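You operate a simulated robot arm through the tools that you are given. There is no shell and no other tool. Be economical: measure what you need, move in short steps, check, and stop when the job is done.

Carry out the task below with a simulated robot arm. There is one attempt and no reset: what you move stays moved.

JOB
Take the pair of socks from the top of the dining table and leave it on the purple notebook.
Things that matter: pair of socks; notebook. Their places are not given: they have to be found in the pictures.

The check looks at the end state, three seconds after you hand in, the way a careful person would. Anything else that was tipped, shoved, dropped, spilled or broken makes it a failure.

ROBOT AND FRAMES
A 7-joint arm with a two-finger parallel gripper, fixed in place. Base frame: the origin is at the foot of the arm, x ahead of it, y to its left, z up; the work surface is at about z = 0. Lengths are in mm, angles in rad, forces in N, time in s.
With the tool pointing down near the work surface it reaches from about 240 to 620 mm from the base axis. Its first joint turns from -1.152 to 1.152 rad. Payload 2.6 kg.
Tool frame: the origin (TCP) lies between the finger pads and is the grasp point; the fingertips stand 30 mm ahead of it; z points along the fingers, y is the line along which they close. Largest opening 94 mm; finger width 28, thickness 10; the body of the gripper, 50 by 96 mm, starts 55 mm behind the TCP.
Orientation is told as [roll, pitch, yaw] about the base's x, y, z axes, in that order, counted from this pose: with the fingers straight down and closing along the base's y, the tool's x points along the base's -x, its y along +y and its z along -z.

CONTROLS
- The arm moves only by the tool play_rows. Its argument "commands" is a list of rows, each a list of 7 numbers: the shift along the base's x, y, z in mm, then the turn, a rotation vector about the base's x, y, z in rad, then the gripper command, from -1 (shut) to 1 (fully open), values between in proportion. In form: [[tx, ty, tz, ax, ay, az, claw], ...]. A call has 1 to 8 rows; each row shifts and turns the commanded pose from where the row before left it. Rows are played at 5 a second. More than 50 mm and 0.15 rad between two rows, or a gripper value outside its range, and nothing of the call is played. A pose out of reach is approached as far as the arm can. The call stops where the force on the tool passes 40 N (or 10 N more than at its start, if that is more) or the arm is blocked; 0.2 s more then pass. Each finger travels about 72 mm/s and halts on what it meets, pressing with about 20 N; the grip force reading is that of the motor and also rises with nothing between the fingers. The clock runs only during rows and for 0.2 s after the last one: add rows that do not move to give the fingers time. It gives the time, the measured TCP pose, the force on the tool (base axes), the opening and the grip force at its end, in the units of the frame above (readings bear some noise), and new pictures: "pictures" is both (left out), scene, wrist or none.
- Cameras (640 x 400 px; columns grow to the right, rows downward): "scene" is fixed at [51.3, 470, 542.2]; the picture's right is [-0.42, -0.91, 0.00], its down [-0.69, 0.32, -0.64] and it looks along [0.58, -0.27, -0.77] (base axes); focal length 370 px, centre (320, 200). "wrist" rides on the gripper at [-37, 0, -58] in the tool frame; the picture's right is [0.00, -1.00, 0.00], its down [0.97, 0.00, -0.24] and it looks along [0.24, 0.00, 0.97] (tool axes); focal length 218 px, centre (320, 200).
- point_at(camera, pixels): there is no depth. For up to 12 entries [column, row, z] of the newest picture of that camera ("zoom" is the newest enlarged one), the place [x, y] in the base frame at which the ray of that pixel passes the height z, good to about 2 mm. No time passes.
- zoom(camera, box): a new picture of the part [left, top, right, bottom] of that camera's present view, enlarged. No time passes.
- job_done(): hands the job in; it is judged then, once.

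Work in short steps. Measure before you move; look again where a grasp or a placing could have gone wrong, and mend it. You have 60 turns and 120 pictures in all, those below and enlarged ones among them. Open the gripper and draw the arm clear of the work before you hand the job in, unless the task says otherwise; then end with one line.

The tools are called as a command line: name --pt "numbers of a row" for each row, then --argument value for the rest, lists and objects as JSON in quotes. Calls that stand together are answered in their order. play_rows: Moves the arm, as the interface text tells. Its arguments: {"type":"object","properties":{"commands":{"type":"array","items":{"type":"array","items":{"type":"number"}}},"pictures":{"type":"string","enum":["both","scene","wrist","none"]}},"required":["commands"]} The other tools are called the same way: point_at (camera, pixels) gives the place at which the rays of pixels pass given heights; zoom (camera, box) takes an enlarged picture of a part of a camera's view; job_done () hands the job in.

At the start:

```text
clock: 0.0
position: [234.3, 265.4, 265.1]
orientation: [-0.001, 0.001, 0.002]
wrist_force: [0.6, 0.6, 0.0]
gripper_width: 94.4
gripper_force: 0.0
```

scene: 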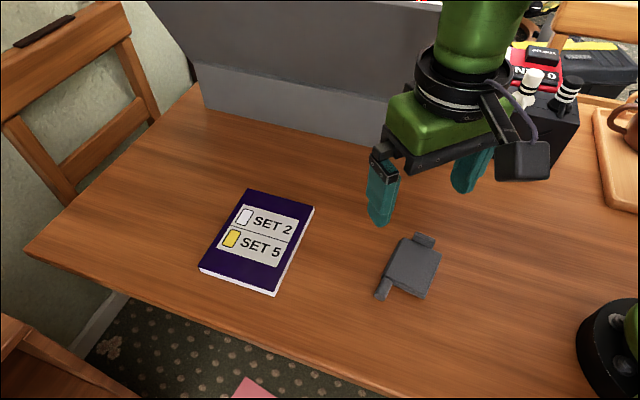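
wrist: 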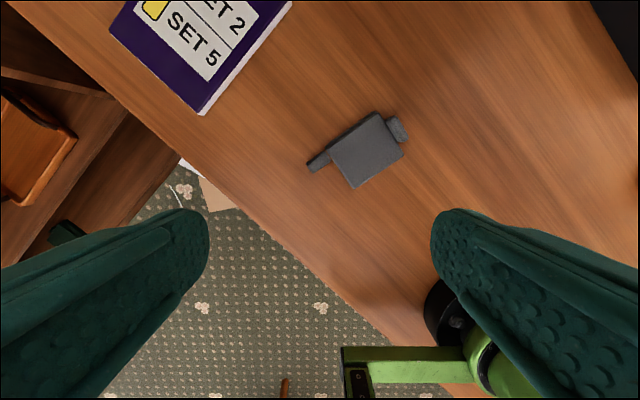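

The grey object at (410,267) may be the socks, though the striped things at (530,85) could be too. I'll zoom in on both.

zoom --camera "scene" --box '[340, 210, 480, 310]'

zoom --camera "scene" --box '[480, 0, 640, 220]'

point_at --camera "scene" --pixels '[[402, 236, 30], [442, 250, 30], [425, 299, 0], [387, 284, 30], [378, 297, 0], [436, 239, 15], [249, 189, 15], [314, 207, 15], [275, 292, 15], [201, 268, 15]]'

point_at --camera "wrist" --pixels '[[378, 112, 30], [403, 152, 30], [354, 188, 30], [330, 150, 30], [308, 167, 10], [400, 118, 10], [408, 138, 10]]'

```text
4.00 times, centred on (410, 260) of scene
```

zoom: 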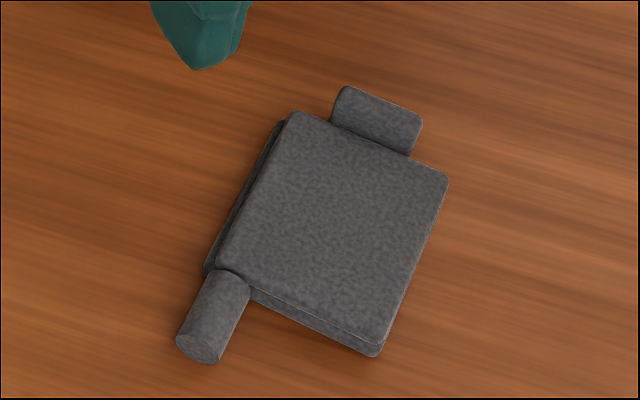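

```text
1.82 times, centred on (560, 110) of scene
```

zoom: 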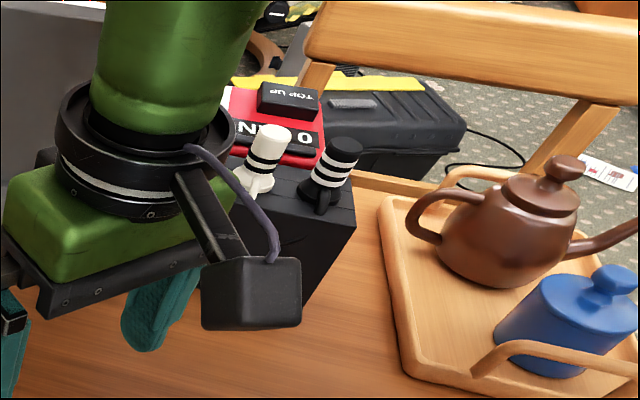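

```text
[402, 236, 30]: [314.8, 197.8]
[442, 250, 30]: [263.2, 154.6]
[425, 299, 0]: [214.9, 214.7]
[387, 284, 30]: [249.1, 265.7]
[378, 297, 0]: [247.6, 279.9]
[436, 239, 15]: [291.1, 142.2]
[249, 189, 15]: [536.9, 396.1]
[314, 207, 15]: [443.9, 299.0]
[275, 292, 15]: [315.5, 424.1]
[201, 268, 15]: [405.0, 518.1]
```

```text
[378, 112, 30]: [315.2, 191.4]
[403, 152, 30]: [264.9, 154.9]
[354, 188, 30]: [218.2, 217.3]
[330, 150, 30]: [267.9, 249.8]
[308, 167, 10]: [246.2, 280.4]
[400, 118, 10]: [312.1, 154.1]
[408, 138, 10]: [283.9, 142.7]
```

The grey folded bundle is the pair of socks. Both cameras agree on a block of about 62×78 mm, top near z=30, centred at about (266,203). Its short side runs along (0.81,0.59), so I'll yaw by −0.94 and hover above it.

play_rows --pt "4.5 -9 -15 0 0 -0.135 1" --pt "4.5 -9 -15 0 0 -0.135 1" --pt "4.5 -9 -15 0 0 -0.135 1" --pt "4.5 -9 -15 0 0 -0.135 1" --pt "4.5 -9 -15 0 0 -0.135 1" --pt "4.5 -9 -15 0 0 -0.135 1" --pt "4.7 -8.4 -15 0 0 -0.13 1" --pt "0 0 0 0 0 0 1"

```text
clock: 1.8
position: [267.0, 201.0, 159.7]
orientation: [0.0, -0.001, -0.941]
wrist_force: [0.2, 0.0, -0.5]
gripper_width: 93.9
gripper_force: 0.1
```

scene: 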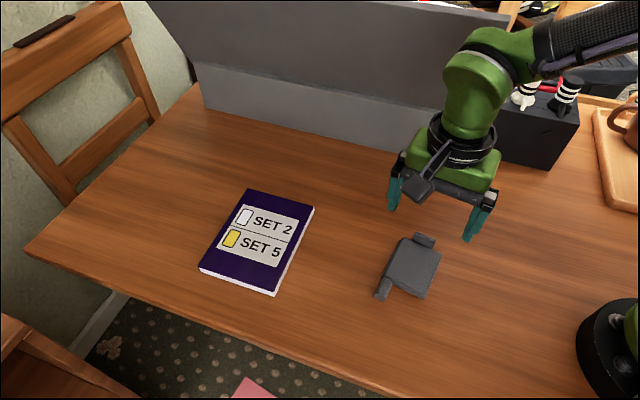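
wrist: 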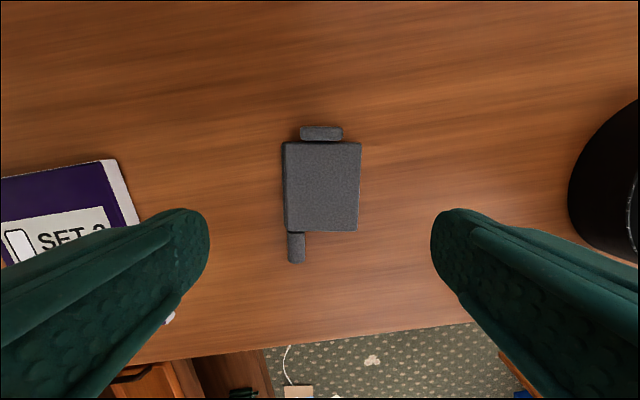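

The socks are well aligned with the fingers, at about (283–362, 142–232) in the wrist picture. I'll measure the corners at this view.

point_at --camera "wrist" --pixels '[[283, 142, 30], [362, 144, 30], [358, 231, 30], [284, 230, 30], [320, 187, 30], [320, 187, 20], [297, 262, 0], [321, 127, 10]]'

point_at --camera "scene" --pixels '[[404, 237, 30], [404, 237, 20], [442, 252, 30], [442, 252, 20], [424, 296, 30], [424, 296, 20], [275, 295, 0], [275, 290, 15], [205, 110, 0], [400, 152, 0]]'

```text
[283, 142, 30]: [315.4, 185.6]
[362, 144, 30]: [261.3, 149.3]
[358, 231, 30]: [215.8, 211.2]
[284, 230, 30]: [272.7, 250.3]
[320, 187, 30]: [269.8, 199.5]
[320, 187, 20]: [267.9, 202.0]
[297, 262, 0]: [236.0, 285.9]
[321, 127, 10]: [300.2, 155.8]
```

```text
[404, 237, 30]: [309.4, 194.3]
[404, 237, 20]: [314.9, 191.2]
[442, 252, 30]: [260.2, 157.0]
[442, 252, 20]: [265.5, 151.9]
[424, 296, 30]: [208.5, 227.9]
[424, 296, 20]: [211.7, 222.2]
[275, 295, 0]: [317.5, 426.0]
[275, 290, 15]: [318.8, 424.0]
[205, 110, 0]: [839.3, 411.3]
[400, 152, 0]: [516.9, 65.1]
```

The block centre is about (266,200), width about 66 mm and height about 20–25 mm. I'll descend to TCP z=35, which puts the tips about 5 mm above the table.

play_rows --pt "-1 -1 -35 0 0 0 1" --pt "0 0 -35 0 0 0 1" --pt "0 0 -30 0 0 0 1" --pt "0 0 -15 0 0 0 1" --pt "0 0 -9.5 0 0 0 1" --pt "0 0 0 0 0 0 1"

```text
clock: 3.2
position: [265.7, 201.1, 35.8]
orientation: [-0.001, 0.001, -0.939]
wrist_force: [-0.5, 0.4, 0.8]
gripper_width: 93.8
gripper_force: 0.2
```

scene: 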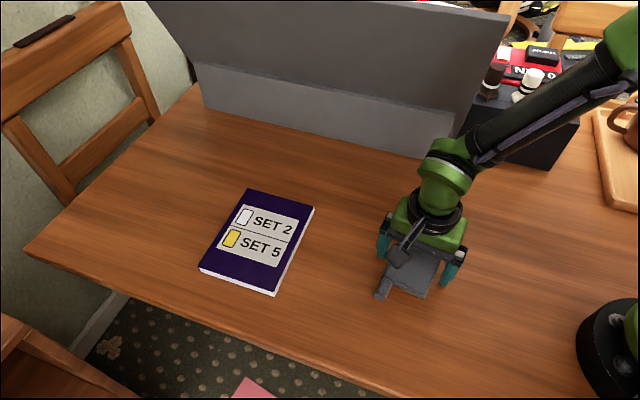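
wrist: 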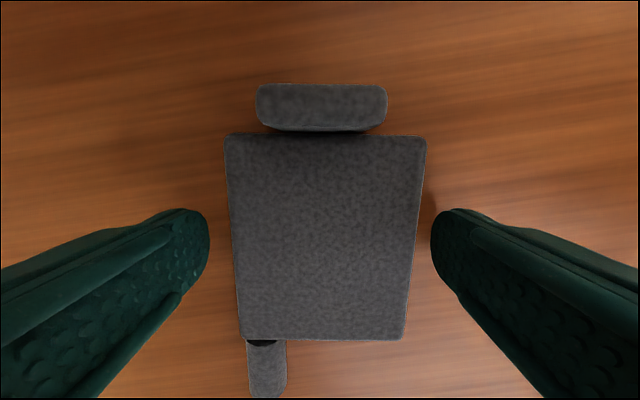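

The fingers straddle the block evenly. I'll close them.

play_rows --pt "0 0 0 0 0 0 -1" --pt "0 0 0 0 0 0 -1" --pt "0 0 0 0 0 0 -1" --pt "0 0 0 0 0 0 -1" --pt "0 0 0 0 0 0 -1"

```text
clock: 4.4
position: [265.4, 202.3, 36.5]
orientation: [0.0, 0.0, -0.939]
wrist_force: [-0.2, 0.6, -0.5]
gripper_width: 74.2
gripper_force: 19.4
```

scene: 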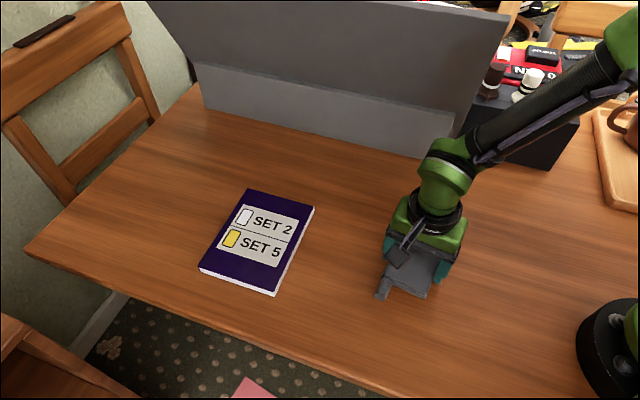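
wrist: 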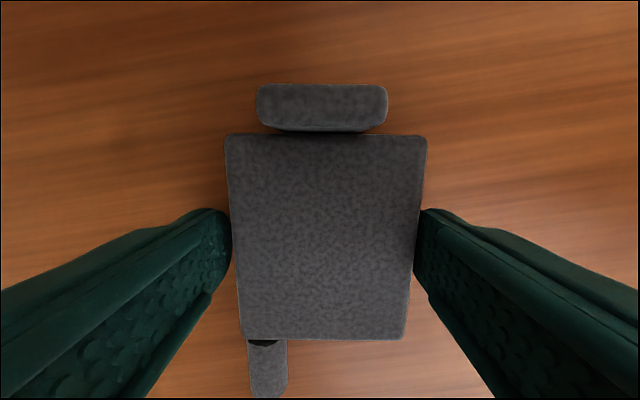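

It's gripped at 74 mm with 19 N. I'll lift it about 80 mm.

play_rows --pt "0 0 10 0 0 0 -1" --pt "0 0 20 0 0 0 -1" --pt "0 0 25 0 0 0 -1" --pt "0 0 25 0 0 0 -1" --pt "0 0 0 0 0 0 -1"

point_at --camera "scene" --pixels '[[249, 189, 15], [314, 207, 15], [274, 290, 15], [201, 268, 15], [275, 295, 0], [201, 273, 0]]'

```text
clock: 5.6
position: [265.5, 201.3, 116.0]
orientation: [-0.001, 0.0, -0.939]
wrist_force: [1.3, 0.1, -0.7]
gripper_width: 74.4
gripper_force: 19.6
```

scene: 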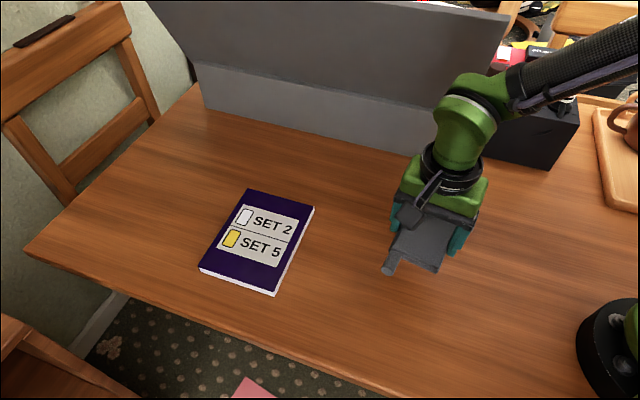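
wrist: 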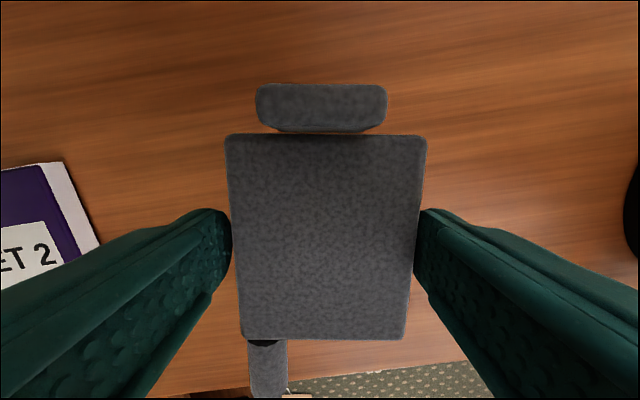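

```text
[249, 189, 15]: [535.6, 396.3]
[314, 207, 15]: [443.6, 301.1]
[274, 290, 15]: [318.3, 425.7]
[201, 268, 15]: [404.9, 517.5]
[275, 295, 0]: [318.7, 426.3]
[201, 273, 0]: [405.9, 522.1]
```

The socks are held firmly. The notebook centre is about (426,410), and its long axis runs at 135°, against the socks' 127°. I'll carry them to (426,393), which centres block plus tail, while yawing +0.15.

play_rows --pt "20 24 0 0 0 0.02 -1" --pt "20 24 0 0 0 0.02 -1" --pt "20 24 0 0 0 0.02 -1" --pt "20 24 0 0 0 0.02 -1" --pt "20 24 0 0 0 0.02 -1" --pt "20 24 0 0 0 0.02 -1" --pt "20 24 0 0 0 0.02 -1" --pt "20.5 24 0 0 0 0.01 -1"

```text
clock: 7.4
position: [427.1, 394.6, 116.5]
orientation: [0.001, -0.001, -0.789]
wrist_force: [0.3, -0.2, -0.6]
gripper_width: 74.1
gripper_force: 20.2
```

scene: 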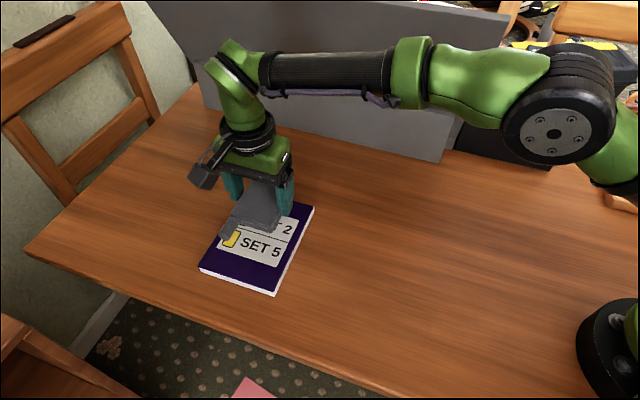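
wrist: 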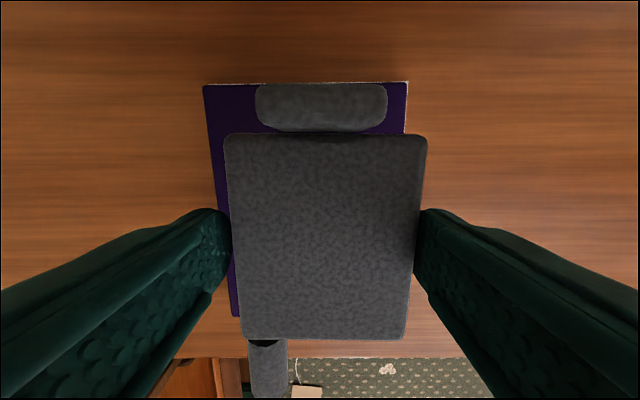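

The socks are above the notebook. I'll check the notebook's corners from the wrist view.

point_at --camera "wrist" --pixels '[[203, 86, 12], [408, 82, 12], [237, 316, 12], [408, 82, 0], [203, 86, 20]]'

zoom --camera "scene" --box '[180, 140, 340, 300]'

```text
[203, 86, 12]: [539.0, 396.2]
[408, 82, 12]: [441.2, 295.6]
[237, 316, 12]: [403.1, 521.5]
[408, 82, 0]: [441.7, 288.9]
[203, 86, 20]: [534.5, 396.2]
```

```text
2.50 times, centred on (260, 220) of scene
```

zoom: 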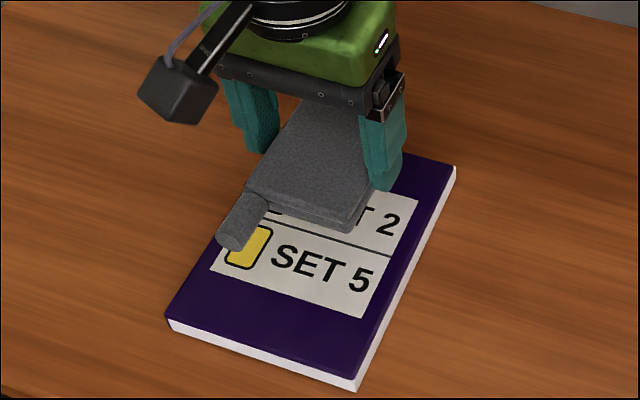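

The notebook is centred at about (427,410). I'll shift 5 mm toward its centre line and descend to z≈60, then look for contact.

play_rows --pt "2 3 -20 0 0 0 -1" --pt "2 3 -20 0 0 0 -1" --pt "0 0 -10 0 0 0 -1" --pt "0 0 -6 0 0 0 -1" --pt "0 0 0 0 0 0 -1"

zoom --camera "scene" --box '[180, 160, 340, 310]'

```text
clock: 8.6
position: [430.1, 399.9, 59.0]
orientation: [0.001, 0.0, -0.789]
wrist_force: [-0.2, -0.7, -0.2]
gripper_width: 74.2
gripper_force: 20.3
```

scene: 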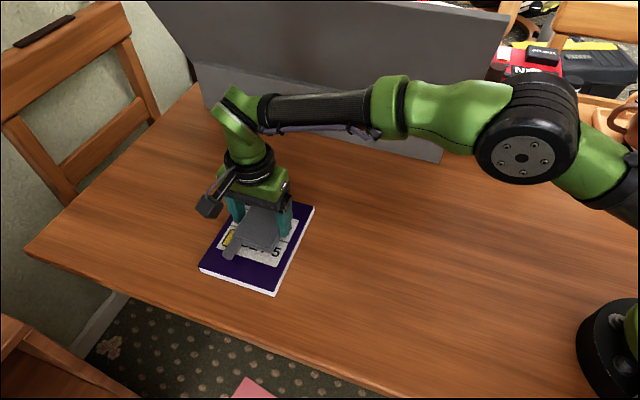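
wrist: 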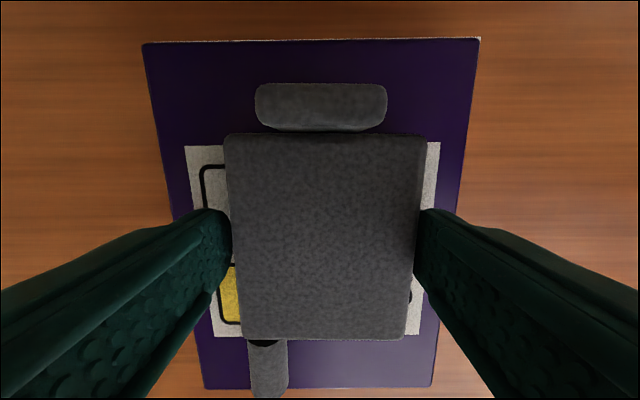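

```text
2.67 times, centred on (260, 235) of scene
```

zoom: 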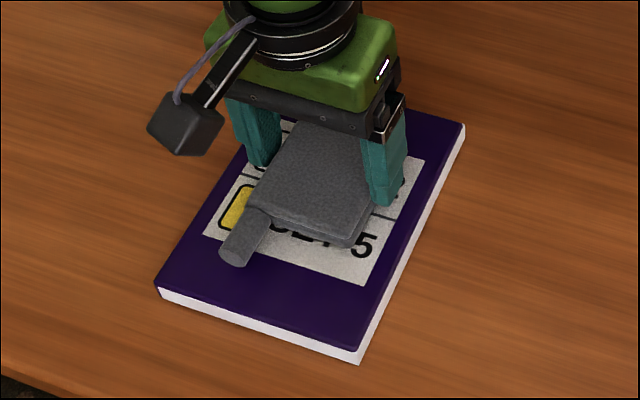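

The footprint lies within the notebook. I'll descend in small steps until contact.

play_rows --pt "0 0 -2 0 0 0 -1" --pt "0 0 -2 0 0 0 -1" --pt "0 0 -2 0 0 0 -1" --pt "0 0 0 0 0 0 -1"

zoom --camera "scene" --box '[180, 160, 340, 310]'

```text
clock: 9.6
position: [432.1, 400.1, 55.7]
orientation: [0.003, 0.001, -0.789]
wrist_force: [-3.3, -2.7, 16.3]
gripper_width: 74.2
gripper_force: 19.9
```

scene: 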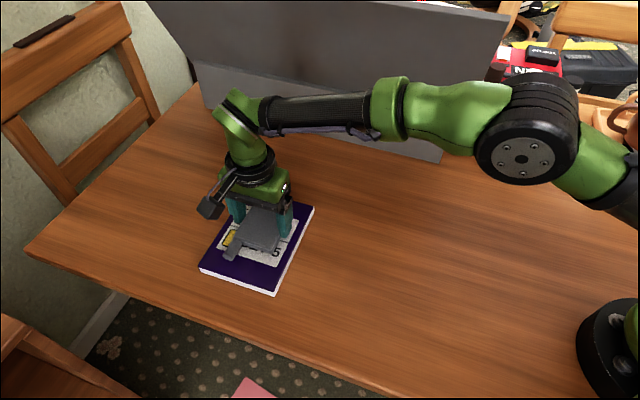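
wrist: 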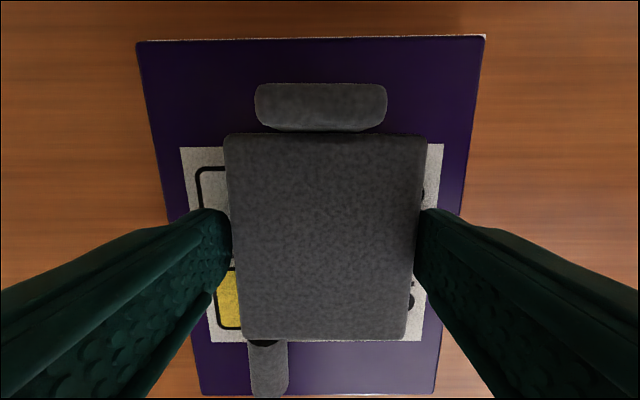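

```text
2.67 times, centred on (260, 235) of scene
```

zoom: 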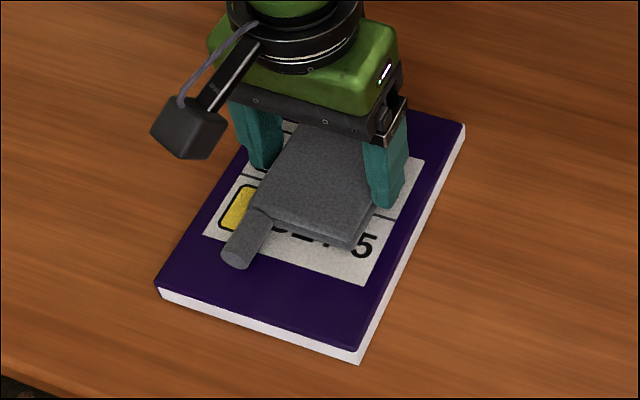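

The force reads 16 N upward, so the socks are resting on the notebook. I'll ease up 1.5 mm and release.

play_rows --pt "0 0 1.5 0 0 0 -1" --pt "0 0 0 0 0 0 0.75" --pt "0 0 0 0 0 0 0.9" --pt "0 0 0 0 0 0 0.95" --pt "0 0 0 0 0 0 1"

```text
clock: 10.8
position: [431.5, 399.0, 55.7]
orientation: [0.001, 0.0, -0.789]
wrist_force: [0.2, -0.6, -0.4]
gripper_width: 93.9
gripper_force: 0.2
```

scene: 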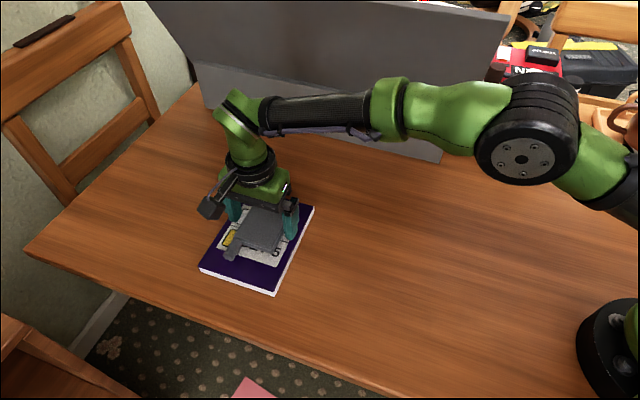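
wrist: 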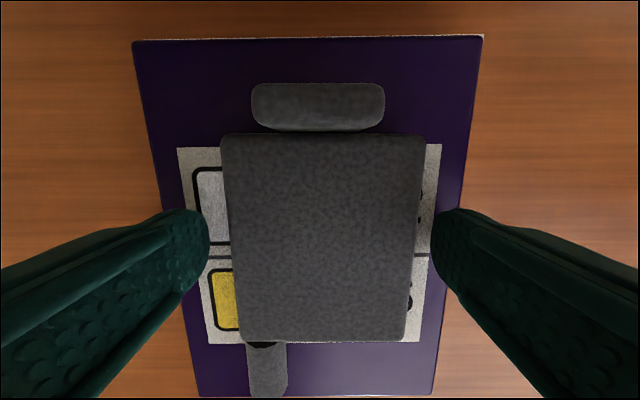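

The socks are released and the fingers are clear. I'll go straight up, then back toward the base.

play_rows --pt "0 0 15 0 0 0 1" --pt "0 0 30 0 0 0 1" --pt "0 0 35 0 0 0 1" --pt "-20 -20 25 0 0 0 1" --pt "-30 -30 10 0 0 0 1" --pt "-30 -35 0 0 0 0 1" --pt "-30 -35 0 0 0 0 1" --pt "-30 -35 0 0 0 0 1"

zoom --camera "scene" --box '[180, 160, 340, 310]'

```text
clock: 12.6
position: [291.6, 245.4, 167.1]
orientation: [0.002, 0.001, -0.79]
wrist_force: [0.0, 0.2, -0.3]
gripper_width: 93.8
gripper_force: 0.0
```

scene: 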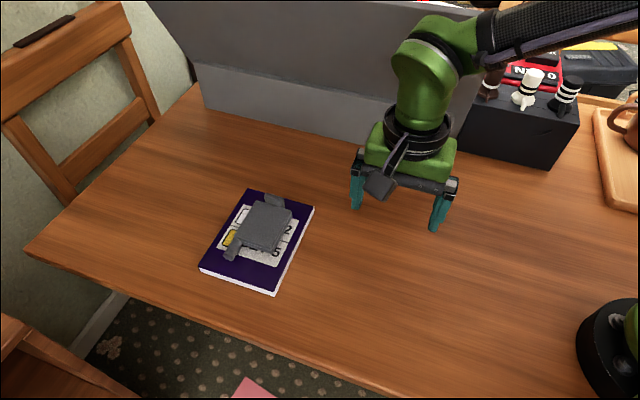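
wrist: 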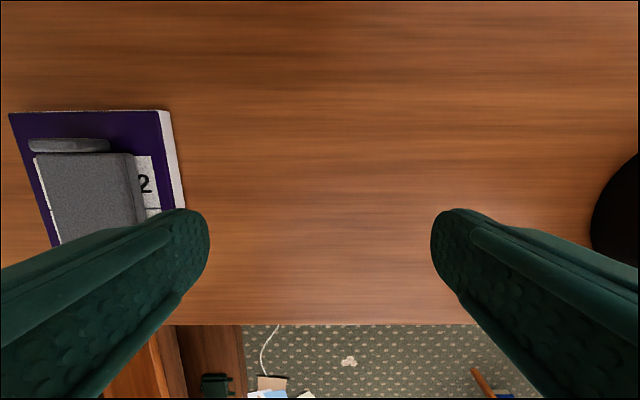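

```text
2.67 times, centred on (260, 235) of scene
```

zoom: 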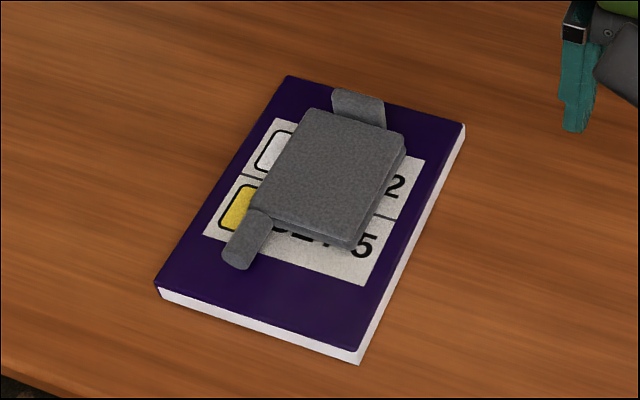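

The socks lie fully on the notebook, which hasn't moved, and the arm is clear. I'll hand the job in.

job_done

```text
The job is handed in.
```

The pair of socks is lying flat on the purple notebook; nothing else was disturbed, the gripper is open and the arm is clear.
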